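You operate a simulated robot arm through the tools that you are given. There is no shell and no other tool.

You run a simulated robot arm. Do the job below in one go: nothing can be reset, and whatever is moved stays where it is left.

JOB
Put the steel kettle on its plate and heat it to 80 C.
Fine: lid shut.

The check looks at the end state, three seconds after you hand in, the way a careful person would. Anything else that was tipped, shoved, dropped, spilled or broken makes it a failure. A push-on lid holds only when it is set on centred and level and pressed home; a screw cap is set on level and turned clockwise until tight.

ROBOT AND FRAMES
A 6-joint arm with a fingered hand, fixed in place. Base frame: the origin is at the foot of the arm, x ahead of it, y to its left, z up. Units: m, degrees, N and s.
With the tool pointing down near the work surface it reaches from about 0.18 to 0.92 m from the base axis. Its first joint turns from -166.0 to 166.0 degrees. Payload 5 kg.
Tool frame: the origin (TCP) lies between the finger pads and is the grasp point; the fingertips stand 0.037 m ahead of it; z points along the fingers, y is the line along which they close. The gripper opens to 0.124 m. The gripper's body begins 0.043 m behind the TCP. The gripper is a hand of 3 fingers: y runs from the thumb to the fingers, the wrist lies at [-0.021, -0.125, -0.215] in the tool frame, and closing takes about 1.5 s.
Orientation is told as [roll, pitch, yaw] about the base's x, y, z axes, in that order, counted from this pose: with the fingers straight down and the wrist toward the robot, the tool's x, y and z point along [0, 1, 0], [1, 0, 0] and [0, 0, -1] of the base frame.

CONTROLS
- The arm moves only by the tool nudge_tool. Its argument "series" is a list of rows, each an object of numbers (a shift or turn left out is 0, a gripper value left out holds the last): "dx", "dy", "dz": the shift along the tool's x, y, z in m; "wx", "wy", "wz": the turn, a rotation vector about the tool's x, y, z in degrees. In form: [{"dx": .., "dy": .., "dz": .., "wx": .., "wy": .., "wz": ..}, ...]. A call has 1 to 20 rows; each row is the pose to reach, as a shift and turn from the pose commanded when the call began, along the tool's axes at that moment. "claw" is the finger opening in m, from 0 to 0.124, set as the call begins (left out, the last holds). Each row takes 0.2 s and may step no farther than 0.05 m and 8.6 degrees from the row before; otherwise, or with a gripper value out of range, the whole call is refused. A pose out of reach is approached as far as the arm can. The call stops where the force on the tool passes 40 N (or 10 N more than at its start, if that is more) or the arm is blocked; 0.2 s more then pass. Each finger travels about 0.072 m/s and halts on what it meets, pressing with about 24 N; the grip force reading is that of the motor and also rises with nothing between the fingers. The clock runs only during rows and for 0.2 s after the last one: add rows that repeat a pose to give the fingers time. The reply holds the time, the measured pose of the TCP, the force on the tool along the base axes, the opening and the grip force, in the units named above and with some noise, with the torque about the TCP (base axes, N m) and any sound that the robot's microphone picked up.
- Cameras (640 x 400 px; columns grow to the right, rows downward): "scene" is fixed at [0.2189, -0.5008, 1.6062]; the picture's right is [-0.86, 0.51, 0.00], its down [0.50, 0.84, -0.21] and it looks along [-0.11, -0.18, -0.98] (base axes); focal length 299 px, centre (320, 200). "wrist" rides on the gripper at [0.072, -0.104, -0.154] in the tool frame; the picture's right is [-0.83, 0.26, -0.49], its down [-0.51, -0.72, 0.47] and it looks along [-0.23, 0.64, 0.73] (tool axes); focal length 243 px, centre (320, 200). There is no depth. A picture from a camera that has moved, and an enlarged one, comes with that camera's place and axes in the base frame and with its lens.
- grab_frame(camera): a new picture of that camera. It takes no simulated time.
- finger_targets(index, middle, thumb_bend, thumb_turn): sets how far each is bent, from 0 (flat) to 1 (curled in); at 0.3 the hand is open as for a grip, at 0.7 the pads meet at the TCP. One left out holds its place. A second passes; each finger stops where it meets its share of the squeeze, and holds until it gets a number again. A gripper value or a shape takes the hand back. It gives what a move gives, with no picture; readings hold the bend of each and the force on the fingers (four entries, about 0 where the hand has none), thumb and palm. thumb_turn goes from beside the hand (0) to across from the fingers (1), as for a grip.
- preshape(shape): the hand has 3 fingers and takes this shape, open, in about a second: jaw (thumb against the fingers, like two jaws); tri (thumb and two fingers); tip (a fingertip pinch); poke (one finger out to press); point (the index stretched); flat (the hand flat); cup (the hand cupped); fist (a fist). The gripper value then closes the fingers along that shape, each until it touches; the sizes above hold for jaw. It gives what a move gives, with no picture.
- inspect(camera, box): a new picture of the part [left, top, right, bottom] of that camera's present view, enlarged. It takes no simulated time.
- hand_in(): hands the job in; it is judged then, once.

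Nothing tells you positions but the pictures and the camera data. Unless the task says otherwise, let go and move clear before handing in.

The tools are called after ">>>" as name(argument=value, ...) on one line, values as JSON. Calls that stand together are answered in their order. nudge_tool: Moves the arm, as the interface text tells. Its arguments: {"type":"object","properties":{"series":{"type":"array"},"claw":{"type":"number"}},"required":["series"]} The other tools are called the same way: preshape (shape) gives the hand a shape; finger_targets (index, middle, thumb_bend, thumb_turn) moves the fingers one by one; grab_frame (camera) takes a picture; inspect (camera, box) takes an enlarged picture of a part of a camera's view; hand_in () hands the job in.

At the start:

```text
clock: 0.0
eef_pos: [0.0884, -0.7391, 1.1591]
tcp_rot: [0.1, 0.0, 0.0]
ft_force: [-0.3, -0.4, 0.6]
ft_torque: [0.01, 0.01, -0.02]
opening: 0.1235
grip_force: 0.1
shape: jaw
bend: [0.3, 0.3, 0.3, 0.98]
finger forces: [0.0, 0.0, 0.0, 0.1, 0.0, 0.0]
```

scene: 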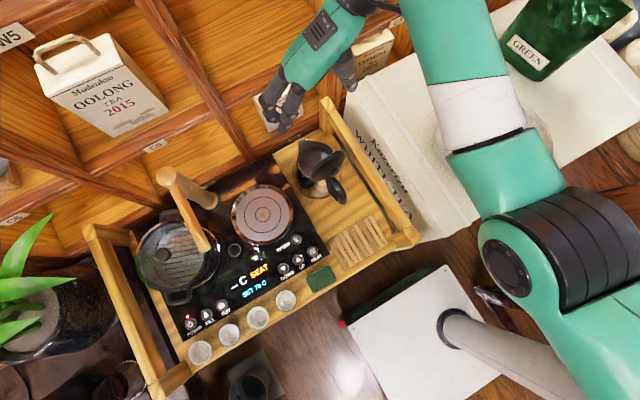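
wrist: 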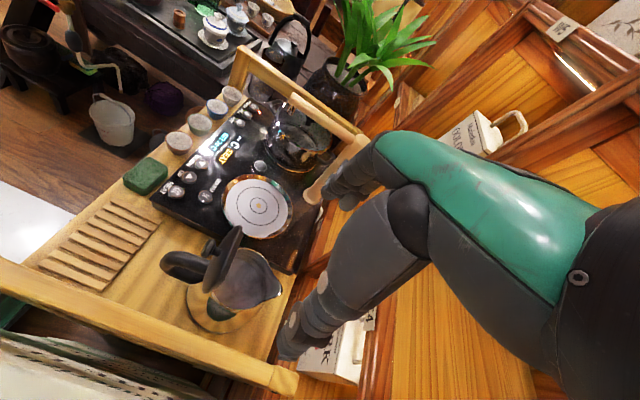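

I see a tea tray with a control panel, a round heating plate, a glass kettle on the left, and a steel kettle with a dark lid and handle on the right end of the tray. I'll look closer at each before moving anything.

>>> inspect(camera="scene", box=[160, 180, 360, 350])

>>> inspect(camera="scene", box=[260, 110, 380, 210])

>>> inspect(camera="wrist", box=[130, 200, 310, 350])

>>> inspect(camera="wrist", box=[140, 80, 320, 230])

```text
2.35 times, centred on (260, 265) of scene
camera zoom: at [0.2189, -0.5008, 1.6062], right [-0.86, 0.51, 0.0], down [0.5, 0.84, -0.21], along [-0.11, -0.18, -0.98], focal length 703 px, centre (461, 47)
```

zoom: 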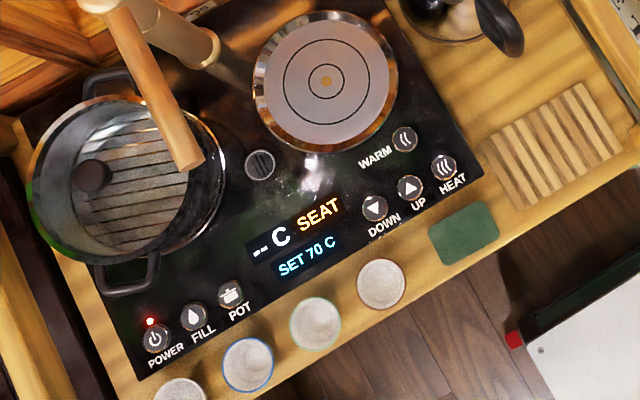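

```text
4.00 times, centred on (320, 160) of scene
camera zoom: at [0.2189, -0.5008, 1.6062], right [-0.86, 0.51, 0.0], down [0.5, 0.84, -0.21], along [-0.11, -0.18, -0.98], focal length 1194 px, centre (320, 360)
```

zoom: 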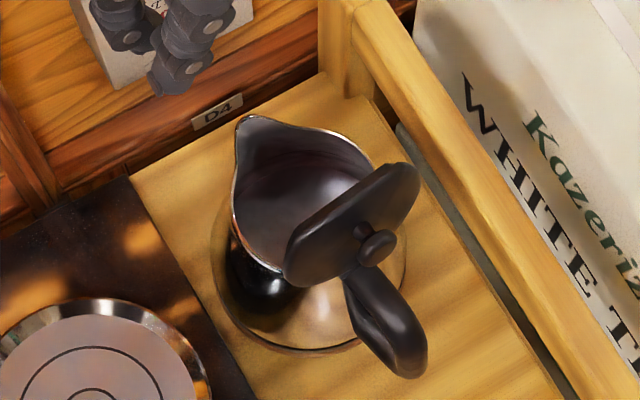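

```text
2.67 times, centred on (220, 275) of wrist
camera zoom: at [-0.0175, -0.6658, 1.3119], right [0.26, -0.83, 0.49], down [-0.72, -0.51, -0.47], along [0.64, -0.23, -0.73], focal length 647 px, centre (587, 0)
```

zoom: 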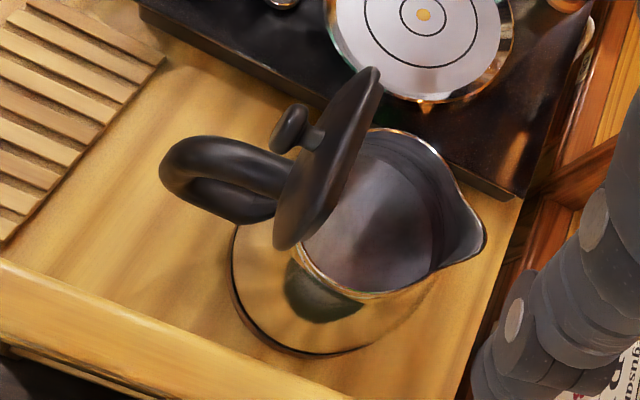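

```text
2.67 times, centred on (230, 155) of wrist
camera zoom: at [-0.0175, -0.6658, 1.3119], right [0.26, -0.83, 0.49], down [-0.72, -0.51, -0.47], along [0.64, -0.23, -0.73], focal length 647 px, centre (560, 320)
```

zoom: 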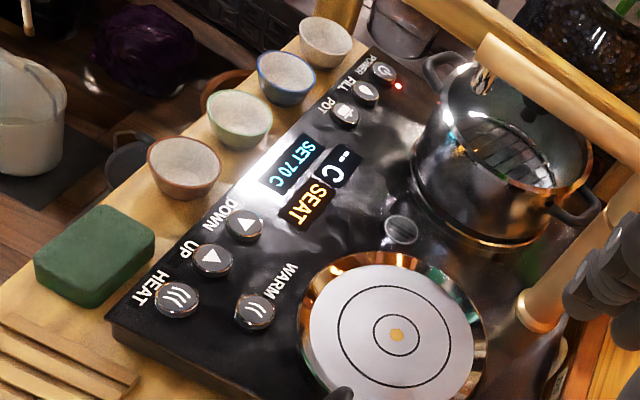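

The steel kettle stands near (0.10, -0.71), its hinged lid open and its handle toward the robot (+y). The plate is near (0.28, -0.68, 0.85). The panel shows SEAT and SET 70 C. Next I'll check whether the kettle holds water and look at the handle and lid.

>>> inspect(camera="wrist", box=[160, 215, 290, 335])

>>> inspect(camera="scene", box=[290, 130, 355, 205])

>>> inspect(camera="scene", box=[130, 160, 230, 260])

>>> inspect(camera="scene", box=[170, 230, 340, 350])

```text
3.33 times, centred on (225, 275) of wrist
camera zoom: at [-0.0175, -0.6658, 1.3119], right [0.26, -0.83, 0.49], down [-0.72, -0.51, -0.47], along [0.64, -0.23, -0.73], focal length 809 px, centre (637, -50)
```

zoom: 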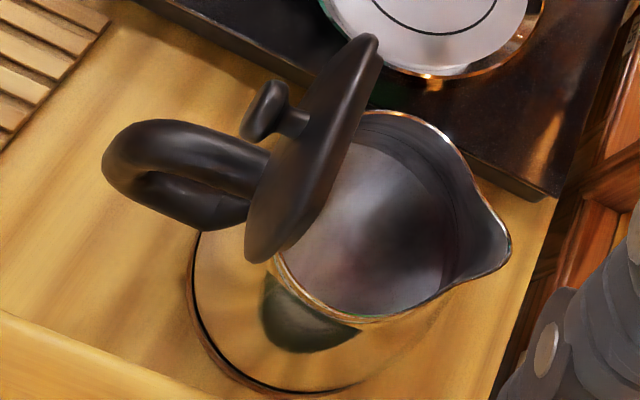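

```text
5.33 times, centred on (322, 168) of scene
camera zoom: at [0.2189, -0.5008, 1.6062], right [-0.86, 0.51, 0.0], down [0.5, 0.84, -0.21], along [-0.11, -0.18, -0.98], focal length 1593 px, centre (307, 373)
```

zoom: 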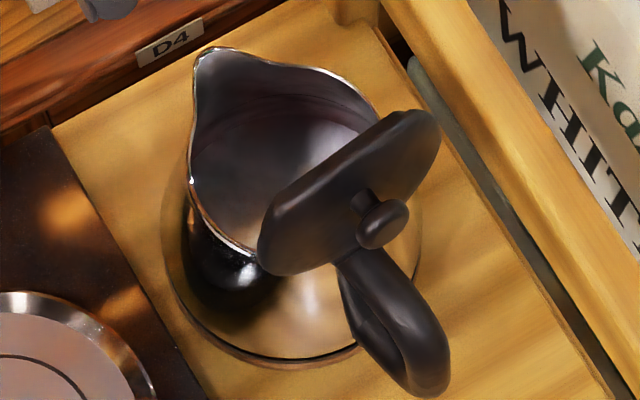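

```text
4.00 times, centred on (180, 210) of scene
camera zoom: at [0.2189, -0.5008, 1.6062], right [-0.86, 0.51, 0.0], down [0.5, 0.84, -0.21], along [-0.11, -0.18, -0.98], focal length 1194 px, centre (880, 160)
```

zoom: 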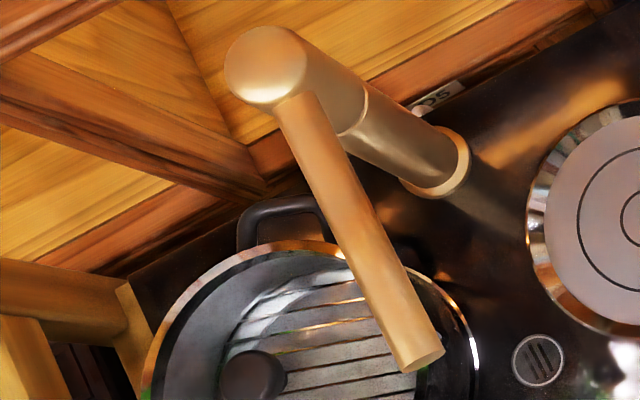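

```text
3.33 times, centred on (255, 290) of scene
camera zoom: at [0.2189, -0.5008, 1.6062], right [-0.86, 0.51, 0.0], down [0.5, 0.84, -0.21], along [-0.11, -0.18, -0.98], focal length 995 px, centre (537, -100)
```

zoom: 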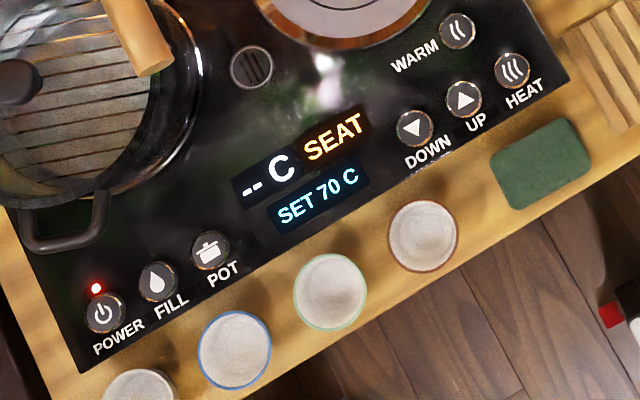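

The kettle's interior seems to show a liquid surface, but I want a better side view of its handle and lid. I'll move the hand back toward -x, staying high, so the wrist camera looks straight at the kettle.

>>> nudge_tool(series=[{"dy": -0.04, "dx": 0.015}, {"dy": -0.08, "dx": 0.03}, {"dy": -0.12, "dx": 0.045}, {"dy": -0.16, "dx": 0.06}, {"dy": -0.2, "dx": 0.075}])

>>> grab_frame(camera="wrist")

```text
clock: 1.2
eef_pos: [-0.1194, -0.6827, 1.1542]
tcp_rot: [0.0, 0.0, 0.0]
ft_force: [1.2, 0.5, 0.1]
ft_torque: [0.01, 0.0, 0.04]
opening: 0.1235
grip_force: 0.2
shape: jaw
bend: [0.3, 0.3, 0.3, 0.98]
finger forces: [0.0, 0.0, 0.1, 0.0, 0.0, 0.0]
out of reach, approached as far as the arm can: row 3, 4, 5
```

```text
taken
camera wrist: at [-0.2241, -0.6091, 1.3072], right [0.26, -0.83, 0.49], down [-0.72, -0.51, -0.47], along [0.64, -0.23, -0.73], focal length 243 px, centre (320, 200)
```

wrist: 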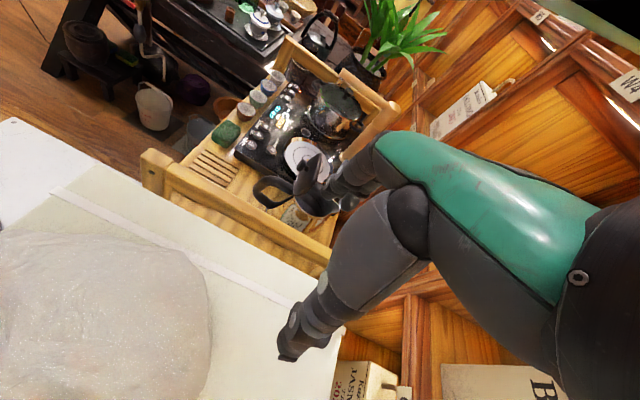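

The camera now sees the kettle from the -x side. I'll zoom in on it.

>>> inspect(camera="wrist", box=[240, 130, 360, 230])

>>> grab_frame(camera="scene")

```text
4.00 times, centred on (300, 180) of wrist
camera zoom: at [-0.2241, -0.6091, 1.3072], right [0.26, -0.83, 0.49], down [-0.72, -0.51, -0.47], along [0.64, -0.23, -0.73], focal length 970 px, centre (400, 280)
```

zoom: 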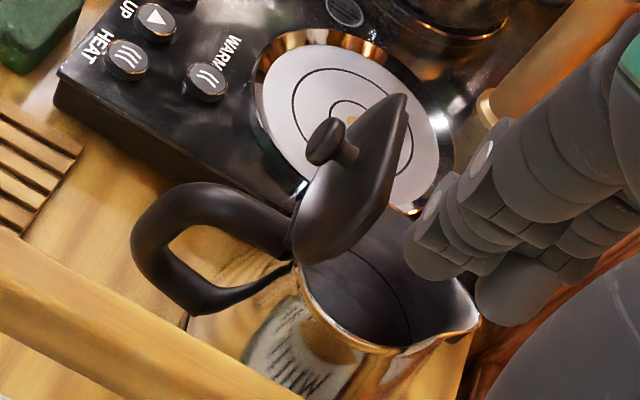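

```text
taken
```

scene: 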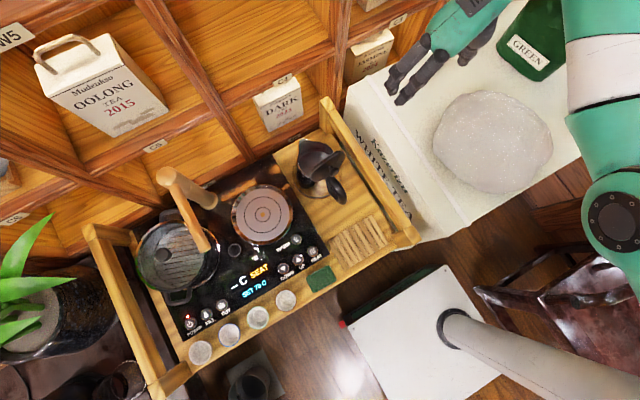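

The kettle's rim is at about z 0.94, with the spout at (0.11, -0.774) and the handle reaching to about y -0.60. The lid stands at roughly 75–80° with its knob near (0.092, -0.65, 0.995). I'll raise SET first while the plate is clear, so I'll take the poke shape and check the fingertip.

>>> preshape(shape="poke")

>>> grab_frame(camera="wrist")

>>> inspect(camera="scene", box=[360, 0, 540, 120])

```text
clock: 2.1
eef_pos: [-0.1194, -0.6819, 1.1524]
tcp_rot: [0.0, 0.1, 0.0]
ft_force: [0.1, 0.0, 0.3]
ft_torque: [-0.01, 0.0, -0.04]
opening: 0.0
grip_force: 0.0
shape: poke
bend: [0.7, 0.7, 1.0, 1.0]
finger forces: [0.0, 0.1, 0.1, 0.0, 0.0, 0.0]
```

```text
taken
camera wrist: at [-0.2239, -0.6092, 1.3071], right [0.26, -0.83, 0.49], down [-0.72, -0.51, -0.47], along [0.64, -0.23, -0.73], focal length 243 px, centre (320, 200)
```

wrist: 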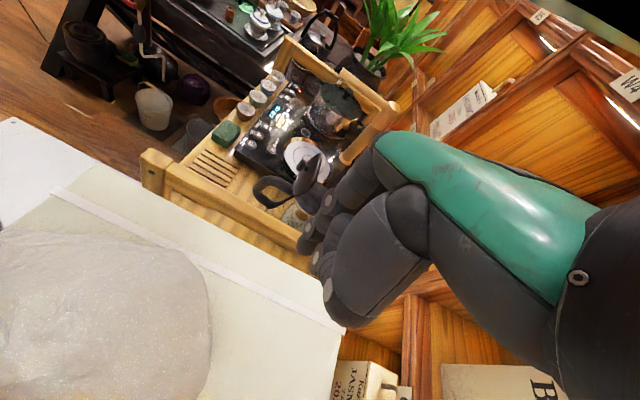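

```text
3.33 times, centred on (450, 60) of scene
camera zoom: at [0.2189, -0.5008, 1.6062], right [-0.86, 0.51, 0.0], down [0.5, 0.84, -0.21], along [-0.11, -0.18, -0.98], focal length 995 px, centre (-113, 667)
```

zoom: 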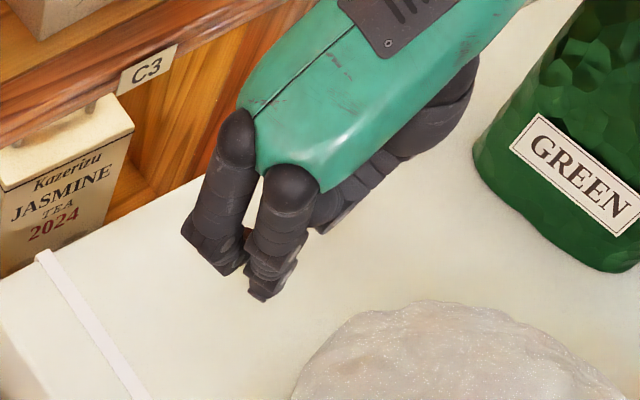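

I'll look closer at the poke finger geometry.

>>> inspect(camera="wrist", box=[260, 150, 440, 340])

>>> inspect(camera="scene", box=[400, 20, 480, 100])

```text
2.11 times, centred on (350, 245) of wrist
camera zoom: at [-0.2239, -0.6092, 1.3071], right [0.26, -0.83, 0.49], down [-0.72, -0.51, -0.47], along [0.64, -0.23, -0.73], focal length 511 px, centre (257, 105)
```

zoom: 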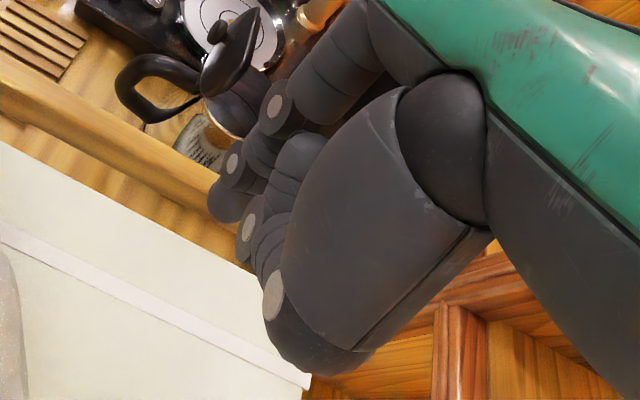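

```text
5.00 times, centred on (440, 60) of scene
camera zoom: at [0.2189, -0.5008, 1.6062], right [-0.86, 0.51, 0.0], down [0.5, 0.84, -0.21], along [-0.11, -0.18, -0.98], focal length 1493 px, centre (-280, 900)
```

zoom: 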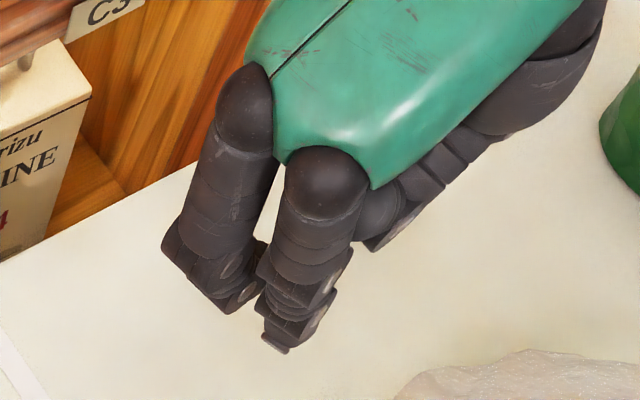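

In poke, both fingers sit at 0.7 side by side. I'll curl the middle one away so only the index protrudes, then check which finger that is.

>>> finger_targets(index=0.6, middle=1.0, thumb_bend=1.0)

>>> inspect(camera="scene", box=[400, 20, 480, 100])

>>> inspect(camera="wrist", box=[260, 150, 440, 340])

```text
clock: 3.1
eef_pos: [-0.119, -0.6829, 1.1539]
tcp_rot: [0.0, 0.0, -0.1]
ft_force: [-0.6, 0.0, -0.5]
ft_torque: [-0.01, 0.0, -0.01]
opening: 0.0347
grip_force: 0.1
shape: fingers
bend: [0.29, 1.0, 1.0, 1.0]
finger forces: [0.0, 0.0, 0.1, 0.1, 0.0, 0.0]
```

```text
5.00 times, centred on (440, 60) of scene
camera zoom: at [0.2189, -0.5008, 1.6062], right [-0.86, 0.51, 0.0], down [0.5, 0.84, -0.21], along [-0.11, -0.18, -0.98], focal length 1493 px, centre (-280, 900)
```

zoom: 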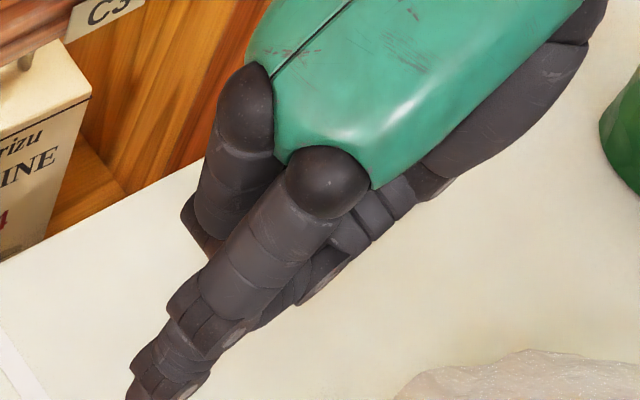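

```text
2.11 times, centred on (350, 245) of wrist
camera zoom: at [-0.2242, -0.6091, 1.3071], right [0.26, -0.83, 0.49], down [-0.72, -0.51, -0.47], along [0.64, -0.23, -0.73], focal length 511 px, centre (257, 105)
```

zoom: 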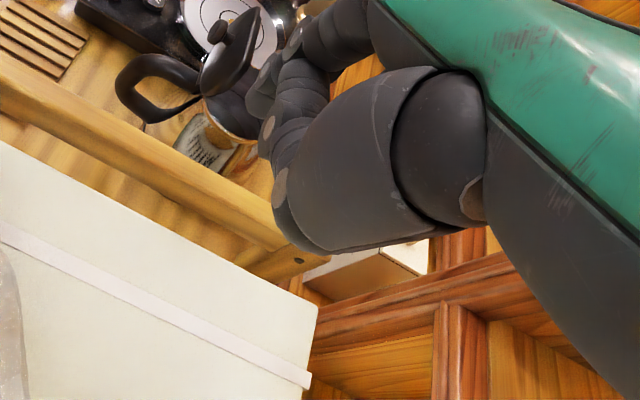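

The index ended at 0.29 rather than 0.6, probably pushed out by the curled thumb. I'll turn the thumb aside and re-set the index.

>>> finger_targets(index=0.6, middle=1.0, thumb_bend=0.6, thumb_turn=0.0)

>>> inspect(camera="scene", box=[380, 20, 480, 120])

>>> inspect(camera="wrist", box=[220, 150, 440, 380])

```text
clock: 4.1
eef_pos: [-0.1193, -0.6812, 1.1529]
tcp_rot: [0.0, 0.0, 0.0]
ft_force: [0.1, -0.9, 0.3]
ft_torque: [-0.01, 0.0, -0.05]
opening: 0.1289
grip_force: 0.1
shape: fingers
bend: [0.6, 1.0, 0.6, 0.0]
finger forces: [0.1, 0.0, 0.0, 0.1, 0.0, 0.0]
```

```text
4.00 times, centred on (430, 70) of scene
camera zoom: at [0.2189, -0.5008, 1.6062], right [-0.86, 0.51, 0.0], down [0.5, 0.84, -0.21], along [-0.11, -0.18, -0.98], focal length 1194 px, centre (-120, 720)
```

zoom: 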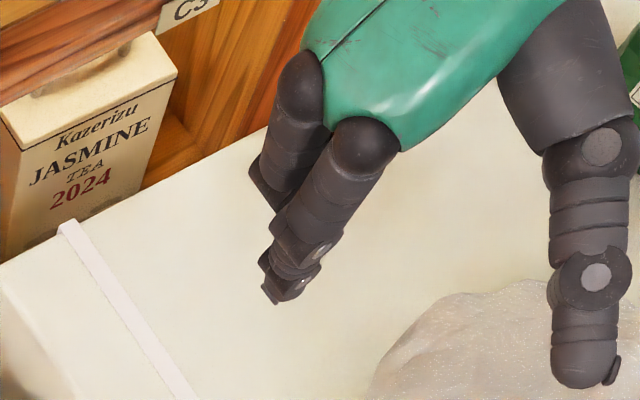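

```text
1.74 times, centred on (330, 265) of wrist
camera zoom: at [-0.2242, -0.6091, 1.3071], right [0.26, -0.83, 0.49], down [-0.72, -0.51, -0.47], along [0.64, -0.23, -0.73], focal length 422 px, centre (303, 87)
```

zoom: 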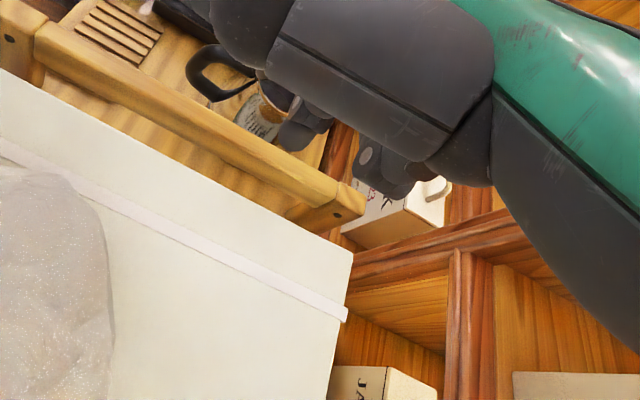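

The thumb sticks out too far to the side this way. I'll try the "point" shape, with the index stretched, and see its geometry.

>>> preshape(shape="point")

>>> inspect(camera="scene", box=[360, 0, 500, 120])

>>> inspect(camera="wrist", box=[220, 100, 440, 330])

```text
clock: 5.0
eef_pos: [-0.1207, -0.6833, 1.1532]
tcp_rot: [-0.1, 0.0, 0.0]
ft_force: [-0.5, 1.3, -0.8]
ft_torque: [0.01, 0.01, 0.02]
opening: 0.1187
grip_force: 0.0
shape: point
bend: [0.19, 1.0, 0.99, 0.87]
finger forces: [0.0, 0.0, 0.0, 0.0, 0.1, 0.0]
```

```text
3.33 times, centred on (430, 60) of scene
camera zoom: at [0.2189, -0.5008, 1.6062], right [-0.86, 0.51, 0.0], down [0.5, 0.84, -0.21], along [-0.11, -0.18, -0.98], focal length 995 px, centre (-47, 667)
```

zoom: 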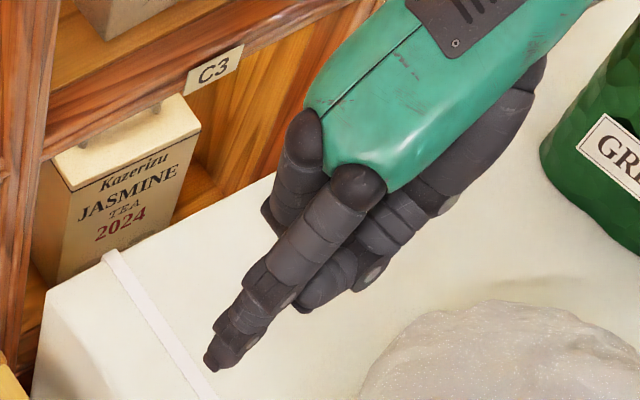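

```text
1.74 times, centred on (330, 215) of wrist
camera zoom: at [-0.2242, -0.6091, 1.3071], right [0.26, -0.83, 0.49], down [-0.72, -0.51, -0.47], along [0.64, -0.23, -0.73], focal length 422 px, centre (303, 174)
```

zoom: 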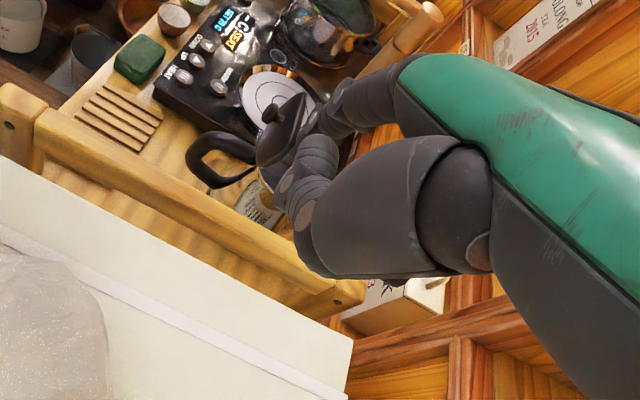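

In "point" the index stretches far outward, so "poke" suits vertical pressing better, with its tip just under the TCP. I'll take poke and fly high to above the UP button at about (0.258, -0.537).

>>> preshape(shape="poke")

>>> nudge_tool(series=[{"dy": 0.041, "dx": 0.0159}, {"dy": 0.082, "dx": 0.0318}, {"dy": 0.123, "dx": 0.0477}, {"dy": 0.164, "dx": 0.0636}, {"dy": 0.205, "dx": 0.0795}, {"dy": 0.246, "dx": 0.0954}, {"dy": 0.287, "dx": 0.1113}, {"dy": 0.328, "dx": 0.1272}, {"dy": 0.369, "dx": 0.1431}, {"dy": 0.369, "dx": 0.1431}])

>>> grab_frame(camera="scene")

>>> grab_frame(camera="wrist")

```text
clock: 5.9
eef_pos: [-0.1187, -0.6818, 1.1543]
tcp_rot: [0.0, 0.0, 0.0]
ft_force: [0.4, -1.0, 0.6]
ft_torque: [0.05, 0.04, 0.0]
opening: 0.0
grip_force: 0.0
shape: poke
bend: [0.7, 0.7, 1.0, 1.0]
finger forces: [0.0, 0.1, 0.1, 0.1, 0.0, 0.0]
```

```text
clock: 8.1
eef_pos: [0.2863, -0.5855, 1.1024]
tcp_rot: [-0.1, -0.1, 0.0]
ft_force: [0.1, -0.6, 0.2]
ft_torque: [-0.01, -0.01, 0.04]
opening: 0.0001
grip_force: 0.1
shape: poke
bend: [0.7, 0.7, 1.0, 1.0]
finger forces: [0.0, 0.0, 0.0, 0.1, 0.0, 0.1]
out of reach, approached as far as the arm can: row 1, 2, 3, 4, 5, 6, 7, 8, 9, 10
```

```text
taken
```

scene: 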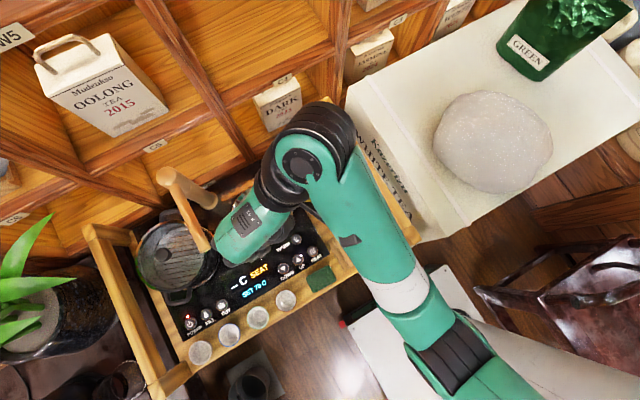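

```text
taken
camera wrist: at [0.1829, -0.5118, 1.2556], right [0.26, -0.83, 0.49], down [-0.72, -0.51, -0.47], along [0.64, -0.23, -0.73], focal length 243 px, centre (320, 200)
```

wrist: 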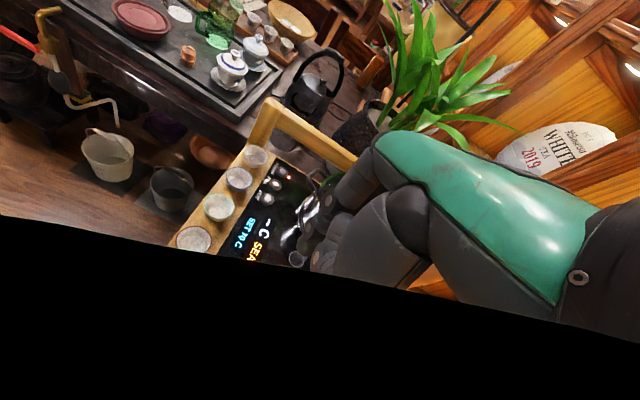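

That pose was out of reach with the wrist toward -x, and the arm sagged to z 1.10. I'll turn the hand so the wrist points toward the robot (yaw -90) while rising.

>>> nudge_tool(series=[{"dz": -0.02, "dy": -0.01, "wz": 8}, {"dz": -0.04, "dy": -0.02, "wz": 16}, {"dz": -0.06, "dy": -0.02, "wz": 24}, {"dz": -0.06, "dy": -0.02, "wz": 32}, {"dz": -0.06, "dy": -0.02, "wz": 40}, {"dz": -0.06, "dy": -0.02, "wz": 48}, {"dz": -0.06, "dy": -0.02, "wz": 56}, {"dz": -0.06, "dy": -0.02, "wz": 64}, {"dz": -0.06, "dy": -0.02, "wz": 72}, {"dz": -0.06, "dy": -0.02, "wz": 80}, {"dz": -0.06, "dy": -0.02, "wz": 88}, {"dz": -0.06, "dy": -0.02, "wz": 90}])

>>> grab_frame(camera="scene")

>>> grab_frame(camera="wrist")

```text
clock: 10.7
eef_pos: [0.267, -0.5851, 1.1588]
tcp_rot: [0.0, 0.0, -90.1]
ft_force: [-0.1, 0.4, -0.3]
ft_torque: [0.0, 0.02, 0.01]
opening: 0.0001
grip_force: 0.2
shape: poke
bend: [0.7, 0.7, 1.0, 1.0]
finger forces: [0.0, 0.0, 0.0, 0.0, 0.0, 0.1]
```

```text
taken
```

scene: 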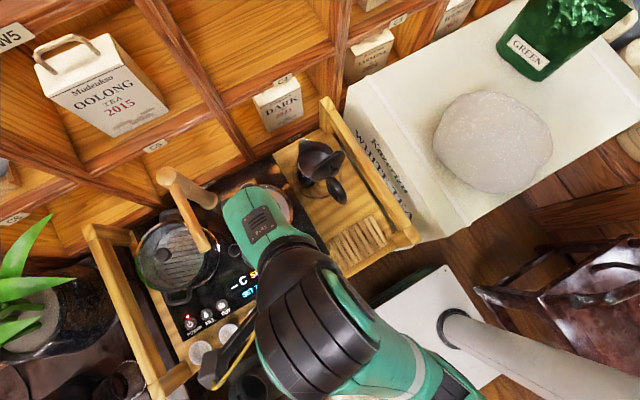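

```text
taken
camera wrist: at [0.3387, -0.4807, 1.3128], right [-0.83, -0.26, 0.49], down [-0.51, 0.72, -0.47], along [-0.23, -0.64, -0.73], focal length 243 px, centre (320, 200)
```

wrist: 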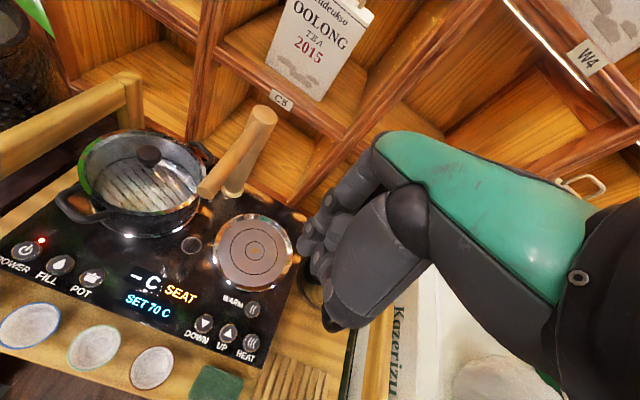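

Now yaw is -90 and the wrist camera has a good view of the panel. I'll zoom in on it for accurate button positions.

>>> inspect(camera="wrist", box=[110, 190, 330, 390])

>>> inspect(camera="wrist", box=[160, 280, 280, 380])

>>> inspect(camera="wrist", box=[280, 170, 400, 340])

```text
2.00 times, centred on (220, 290) of wrist
camera zoom: at [0.3387, -0.4807, 1.3128], right [-0.83, -0.26, 0.49], down [-0.51, 0.72, -0.47], along [-0.23, -0.64, -0.73], focal length 485 px, centre (520, 20)
```

zoom: 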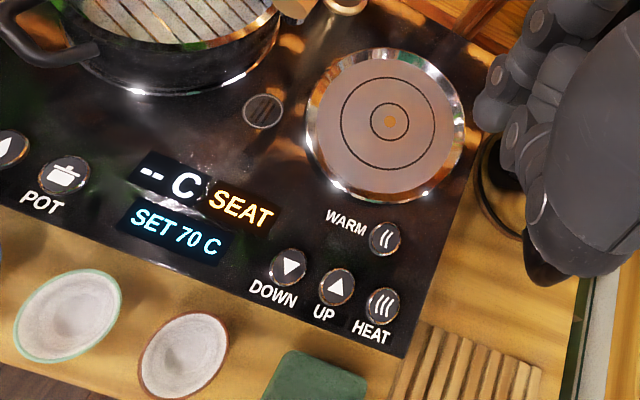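

```text
4.00 times, centred on (220, 330) of wrist
camera zoom: at [0.3387, -0.4807, 1.3128], right [-0.83, -0.26, 0.49], down [-0.51, 0.72, -0.47], along [-0.23, -0.64, -0.73], focal length 970 px, centre (720, -320)
```

zoom: 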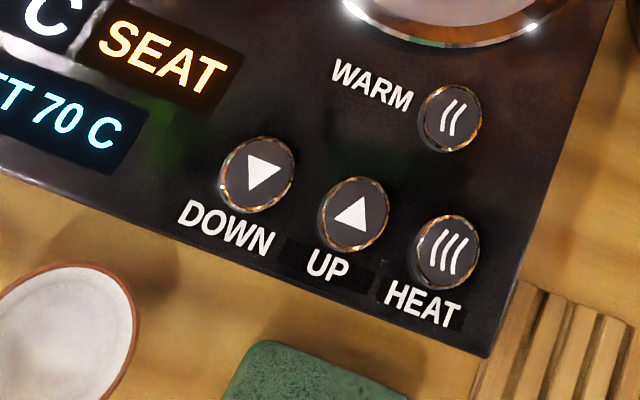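

```text
2.35 times, centred on (340, 255) of wrist
camera zoom: at [0.3387, -0.4807, 1.3128], right [-0.83, -0.26, 0.49], down [-0.51, 0.72, -0.47], along [-0.23, -0.64, -0.73], focal length 571 px, centre (273, 71)
```

zoom: 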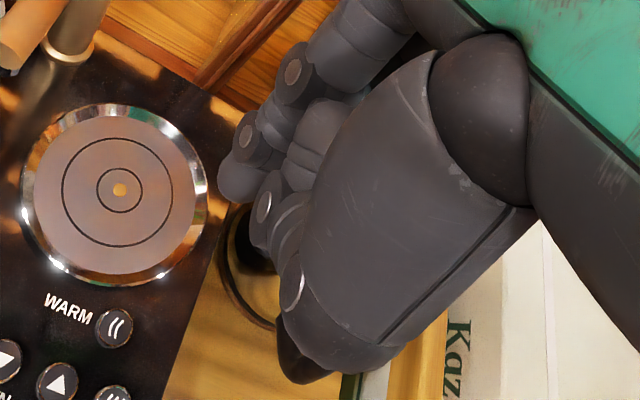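

UP is at about (0.259, -0.537) and HEAT at about (0.2165, -0.5375), both near z 0.845. I want the index to protrude clearly beyond the other digits, so I'll straighten it a little and check.

>>> finger_targets(index=0.5)

>>> inspect(camera="wrist", box=[240, 170, 400, 340])

```text
clock: 11.7
eef_pos: [0.2673, -0.5856, 1.159]
tcp_rot: [0.0, 0.0, -90.0]
ft_force: [0.9, 0.3, -0.5]
ft_torque: [-0.01, 0.02, -0.03]
opening: 0.0589
grip_force: 0.1
shape: fingers
bend: [0.5, 0.7, 1.0, 1.0]
finger forces: [0.0, 0.0, 0.0, 0.1, 0.0, 0.0]
```

```text
2.35 times, centred on (320, 255) of wrist
camera zoom: at [0.3386, -0.4806, 1.3128], right [-0.83, -0.26, 0.49], down [-0.51, 0.72, -0.47], along [-0.23, -0.64, -0.73], focal length 571 px, centre (320, 71)
```

zoom: 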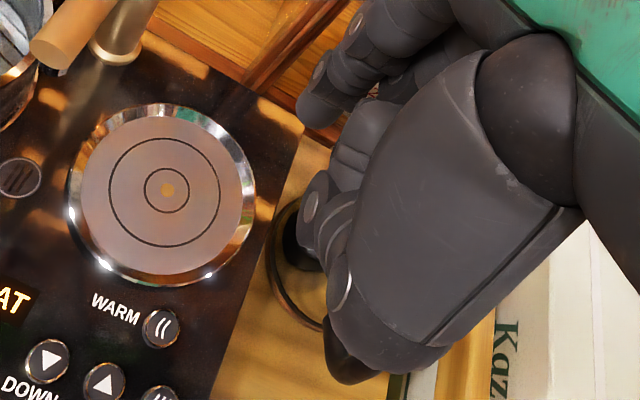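

Straightening only swings the index outward. A better posture is "point" with the hand tilted 30° forward about tool x, so the stretched index points straight down, well below the other digits. I'll set that up while still high.

>>> preshape(shape="point")

>>> nudge_tool(series=[{"wx": 7.5, "dy": -0.01}, {"wx": 15, "dy": -0.02}, {"wx": 22.5, "dy": -0.03}, {"wx": 30, "dy": -0.03}, {"wx": 30, "dy": -0.03}])

>>> grab_frame(camera="wrist")

>>> grab_frame(camera="scene")

```text
clock: 12.6
eef_pos: [0.2671, -0.586, 1.1596]
tcp_rot: [0.0, -0.1, -90.0]
ft_force: [-0.6, 1.0, 0.0]
ft_torque: [0.02, 0.01, -0.01]
opening: 0.1188
grip_force: 0.1
shape: point
bend: [0.19, 1.0, 0.99, 0.87]
finger forces: [0.0, 0.1, 0.0, 0.1, 0.1, 0.0]
```

```text
clock: 13.8
eef_pos: [0.2911, -0.6391, 1.075]
tcp_rot: [0.0, 30.1, -90.0]
ft_force: [-0.7, 0.9, -0.2]
ft_torque: [-0.01, 0.04, 0.0]
opening: 0.1189
grip_force: 0.1
shape: point
bend: [0.19, 1.0, 1.0, 0.87]
finger forces: [0.0, 0.0, 0.1, 0.0, 0.1, 0.0]
out of reach, approached as far as the arm can: row 1, 2, 3, 4, 5
```

```text
taken
camera wrist: at [0.3637, -0.6252, 1.2598], right [-0.83, -0.47, 0.3], down [-0.51, 0.86, -0.05], along [-0.23, -0.19, -0.95], focal length 243 px, centre (320, 200)
```

wrist: 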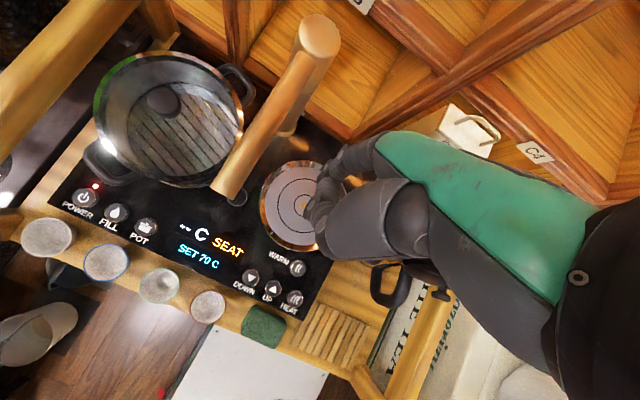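

```text
taken
```

scene: 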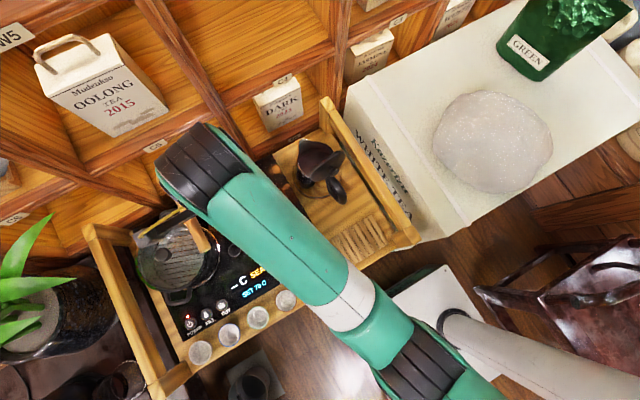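

The arm is near its reach limit at this height, since the wrist gets too high, so it sagged to (0.291, -0.639, 1.075). Nothing was touched. I'll bring the hand toward the robot and lower, aiming the index tip above UP.

>>> nudge_tool(series=[{"dx": -0.02, "dy": -0.029, "dz": 0.0167}, {"dx": -0.04, "dy": -0.0577, "dz": 0.0333}, {"dx": -0.059, "dy": -0.0866, "dz": 0.05}, {"dx": -0.059, "dy": -0.101, "dz": 0.093}, {"dx": -0.059, "dy": -0.1155, "dz": 0.136}, {"dx": -0.059, "dy": -0.1155, "dz": 0.136}])

>>> grab_frame(camera="wrist")

>>> grab_frame(camera="scene")

```text
clock: 15.2
eef_pos: [0.2401, -0.5053, 0.9559]
tcp_rot: [0.0, 29.8, -90.0]
ft_force: [-0.1, 0.4, 0.5]
ft_torque: [-0.03, -0.01, -0.01]
opening: 0.0001
grip_force: 0.0
shape: point
bend: [0.19, 1.0, 1.0, 0.87]
finger forces: [0.0, 0.0, 0.1, 0.0, 0.1, 0.0]
out of reach, approached as far as the arm can: row 1, 2, 3, 4, 5, 6
```

```text
taken
camera wrist: at [0.3122, -0.4899, 1.1409], right [-0.83, -0.47, 0.3], down [-0.51, 0.86, -0.05], along [-0.23, -0.19, -0.95], focal length 243 px, centre (320, 200)
```

wrist: 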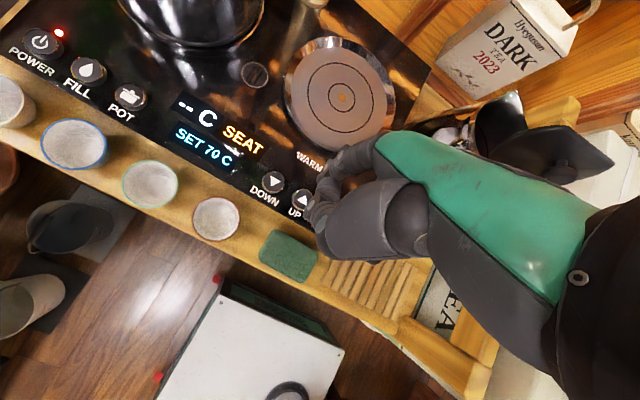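

```text
taken
```

scene: 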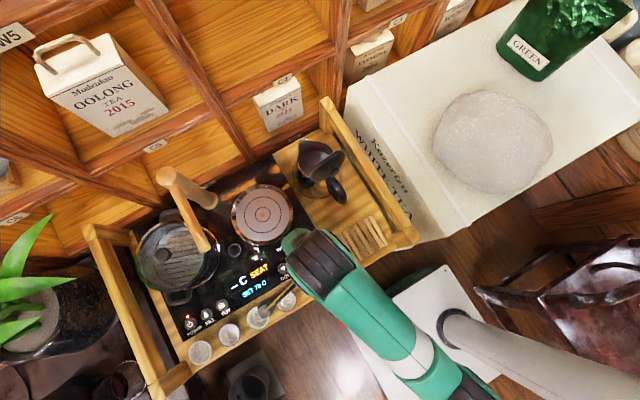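

The hand is at (0.240, -0.505, 0.956) with the index pointing down beside the UP button. I'll zoom in to find the fingertip.

>>> inspect(camera="wrist", box=[240, 120, 420, 280])

>>> inspect(camera="scene", box=[220, 210, 360, 330])

```text
2.50 times, centred on (330, 200) of wrist
camera zoom: at [0.3122, -0.4899, 1.1409], right [-0.83, -0.47, 0.3], down [-0.51, 0.86, -0.05], along [-0.23, -0.19, -0.95], focal length 606 px, centre (295, 200)
```

zoom: 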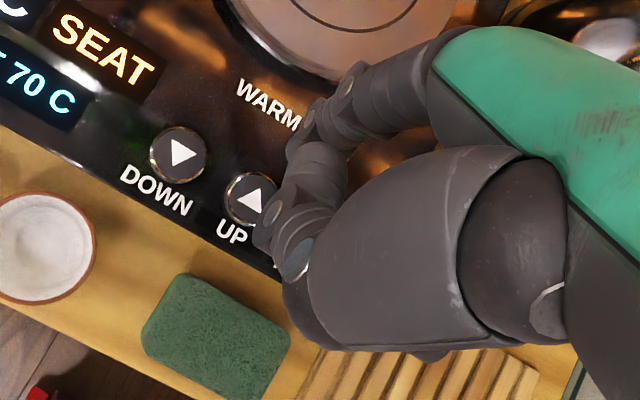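

```text
3.33 times, centred on (290, 270) of scene
camera zoom: at [0.2189, -0.5008, 1.6062], right [-0.86, 0.51, 0.0], down [0.5, 0.84, -0.21], along [-0.11, -0.18, -0.98], focal length 995 px, centre (420, -33)
```

zoom: 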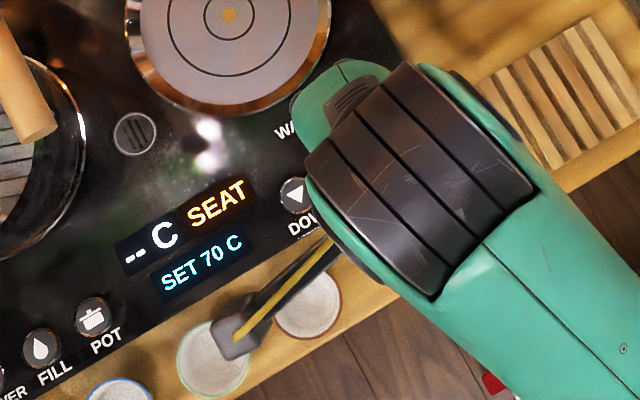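

The index tip appears to be about 2 cm behind UP, near (0.263, -0.557, 0.89). I'll shift it forward over UP and down 2 cm, then look again.

>>> nudge_tool(series=[{"dx": -0.002, "dy": -0.0037, "dz": 0.0137}, {"dx": -0.004, "dy": -0.0073, "dz": 0.0273}, {"dx": -0.004, "dy": -0.0073, "dz": 0.0273}])

>>> inspect(camera="wrist", box=[240, 120, 420, 280])

>>> inspect(camera="scene", box=[220, 210, 360, 330])

```text
clock: 16.0
eef_pos: [0.236, -0.4852, 0.934]
tcp_rot: [0.0, 30.0, -90.0]
ft_force: [0.2, 1.4, 0.1]
ft_torque: [0.0, -0.03, 0.01]
opening: 0.0
grip_force: 0.1
shape: point
bend: [0.19, 1.0, 1.0, 0.87]
finger forces: [0.0, 0.0, 0.0, 0.0, 0.1, 0.1]
```

```text
2.50 times, centred on (330, 200) of wrist
camera zoom: at [0.3081, -0.4709, 1.1206], right [-0.83, -0.47, 0.3], down [-0.51, 0.86, -0.05], along [-0.23, -0.19, -0.95], focal length 606 px, centre (295, 200)
```

zoom: 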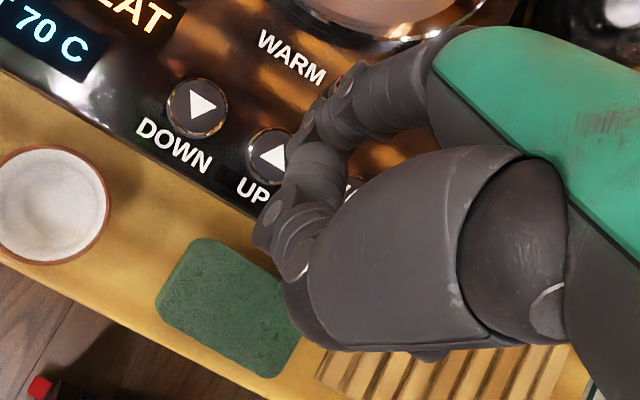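

```text
3.33 times, centred on (290, 270) of scene
camera zoom: at [0.2189, -0.5008, 1.6062], right [-0.86, 0.51, 0.0], down [0.5, 0.84, -0.21], along [-0.11, -0.18, -0.98], focal length 995 px, centre (420, -33)
```

zoom: 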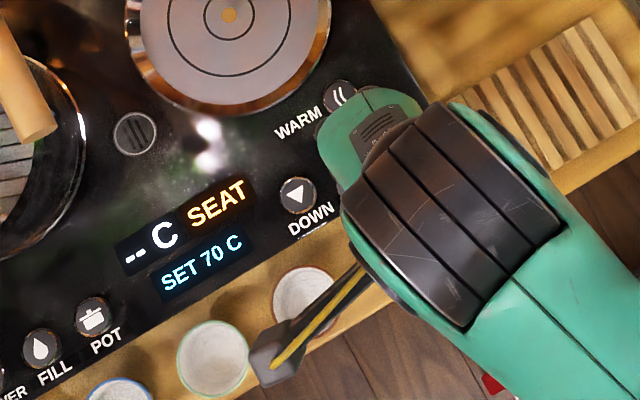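

Tracking is exact at this height. I'll zoom tighter around the fingertip.

>>> inspect(camera="wrist", box=[290, 140, 370, 210])

```text
5.71 times, centred on (330, 175) of wrist
camera zoom: at [0.3081, -0.4709, 1.1206], right [-0.83, -0.47, 0.3], down [-0.51, 0.86, -0.05], along [-0.23, -0.19, -0.95], focal length 1386 px, centre (263, 343)
```

zoom: 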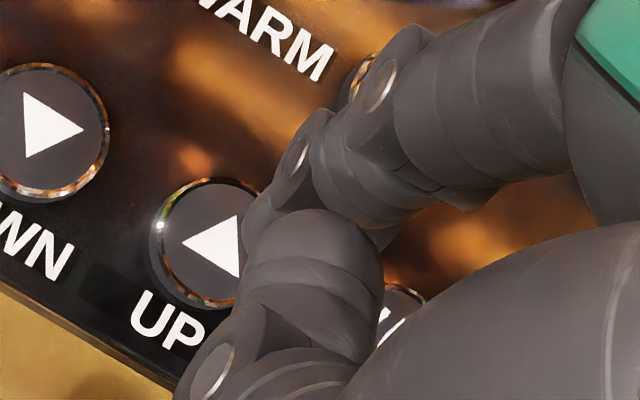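

The index tip looks to be right over UP, about 2 cm above the panel. I'll descend in small steps and watch force and sound.

>>> nudge_tool(series=[{"dx": 0.002, "dy": 0.003, "dz": 0.0052}, {"dx": 0.002, "dy": 0.006, "dz": 0.0104}, {"dx": 0.002, "dy": 0.006, "dz": 0.0104}])

>>> inspect(camera="wrist", box=[290, 140, 370, 210])

```text
clock: 16.8
eef_pos: [0.2369, -0.4832, 0.9236]
tcp_rot: [0.0, 30.0, -90.0]
ft_force: [0.0, 0.0, 0.5]
ft_torque: [0.02, 0.0, 0.0]
opening: 0.0
grip_force: 0.0
shape: point
bend: [0.19, 1.0, 1.0, 0.87]
finger forces: [0.0, 0.1, 0.0, 0.0, 0.0, 0.0]
```

```text
5.71 times, centred on (330, 175) of wrist
camera zoom: at [0.3093, -0.47, 1.1086], right [-0.83, -0.47, 0.3], down [-0.51, 0.86, -0.05], along [-0.23, -0.19, -0.95], focal length 1386 px, centre (263, 343)
```

zoom: 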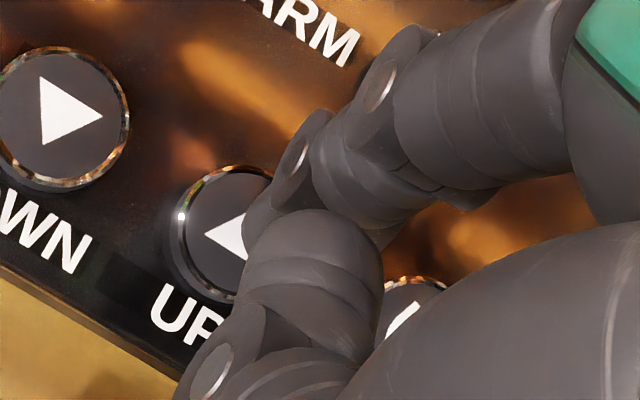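

Still no contact, and UP is converging on the fingertip in the picture. I'll go down 6 mm more in small steps.

>>> nudge_tool(series=[{"dy": 0.0015, "dz": 0.0026}, {"dy": 0.003, "dz": 0.0052}, {"dy": 0.003, "dz": 0.0052}])

>>> inspect(camera="wrist", box=[290, 140, 370, 210])

```text
clock: 17.6
eef_pos: [0.2364, -0.485, 0.9176]
tcp_rot: [0.0, 30.1, -90.0]
ft_force: [0.3, -0.7, -0.3]
ft_torque: [-0.06, 0.0, -0.01]
opening: 0.0
grip_force: 0.0
shape: point
bend: [0.19, 1.0, 1.0, 0.87]
finger forces: [0.4, 0.1, 0.0, 0.0, 0.0, 0.0]
heard: click
```

```text
5.71 times, centred on (330, 175) of wrist
camera zoom: at [0.3094, -0.4698, 1.1026], right [-0.83, -0.47, 0.3], down [-0.51, 0.86, -0.05], along [-0.23, -0.19, -0.95], focal length 1386 px, centre (263, 343)
```

zoom: 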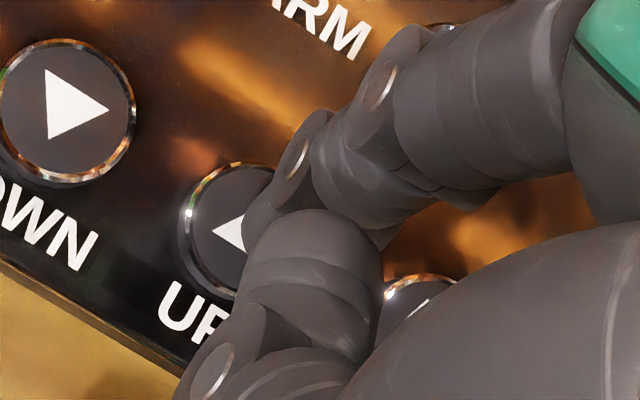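

A click was heard, with a light touch on the index. I'll check the display for the SET value.

>>> inspect(camera="wrist", box=[130, 60, 330, 220])

>>> inspect(camera="scene", box=[180, 220, 300, 330])

```text
2.50 times, centred on (230, 140) of wrist
camera zoom: at [0.3094, -0.4698, 1.1026], right [-0.83, -0.47, 0.3], down [-0.51, 0.86, -0.05], along [-0.23, -0.19, -0.95], focal length 606 px, centre (545, 350)
```

zoom: 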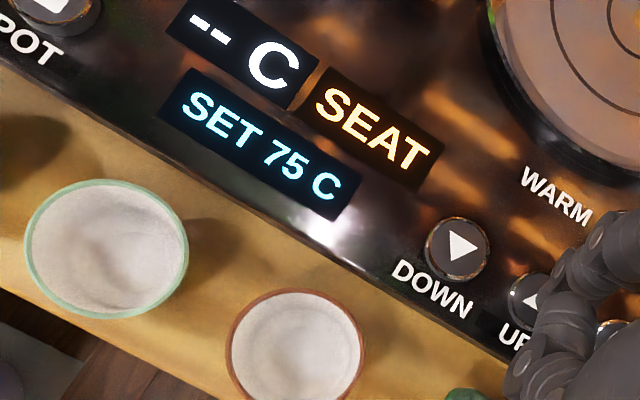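

```text
3.64 times, centred on (240, 275) of scene
camera zoom: at [0.2189, -0.5008, 1.6062], right [-0.86, 0.51, 0.0], down [0.5, 0.84, -0.21], along [-0.11, -0.18, -0.98], focal length 1086 px, centre (611, -73)
```

zoom: 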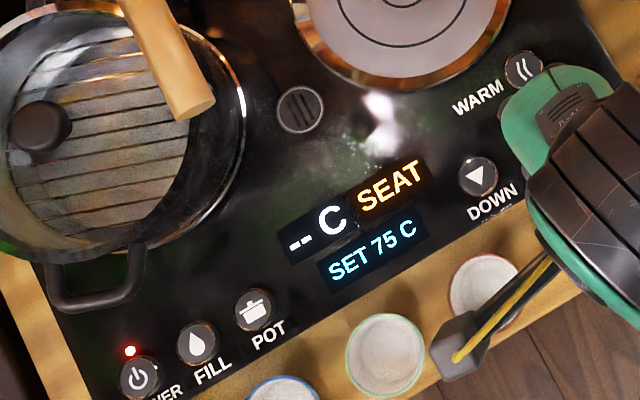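

SET is now 75 C, so each press adds 5. I'll release and press once more for 80.

>>> nudge_tool(series=[{"dy": -0.004, "dz": -0.0069}, {"dy": -0.005, "dz": -0.0087}, {"dy": -0.002, "dz": -0.0035}, {"dy": 0.0, "dz": 0.0}, {"dy": 0.0, "dz": 0.0}])

>>> inspect(camera="wrist", box=[130, 60, 330, 220])

```text
clock: 18.8
eef_pos: [0.2369, -0.4841, 0.9178]
tcp_rot: [0.0, 30.0, -90.0]
ft_force: [-0.2, -1.0, -1.1]
ft_torque: [0.0, 0.01, -0.01]
opening: 0.0001
grip_force: 0.0
shape: point
bend: [0.19, 1.0, 1.0, 0.87]
finger forces: [0.0, 0.0, 0.0, 0.0, 0.1, 0.0]
```

```text
2.50 times, centred on (230, 140) of wrist
camera zoom: at [0.3097, -0.4692, 1.1033], right [-0.83, -0.47, 0.3], down [-0.51, 0.86, -0.05], along [-0.23, -0.19, -0.95], focal length 606 px, centre (545, 350)
```

zoom: 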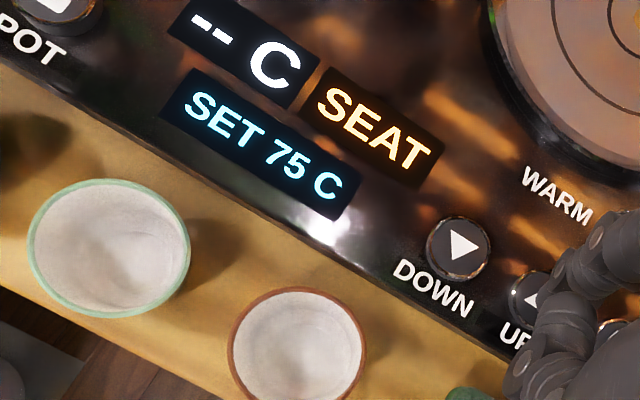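

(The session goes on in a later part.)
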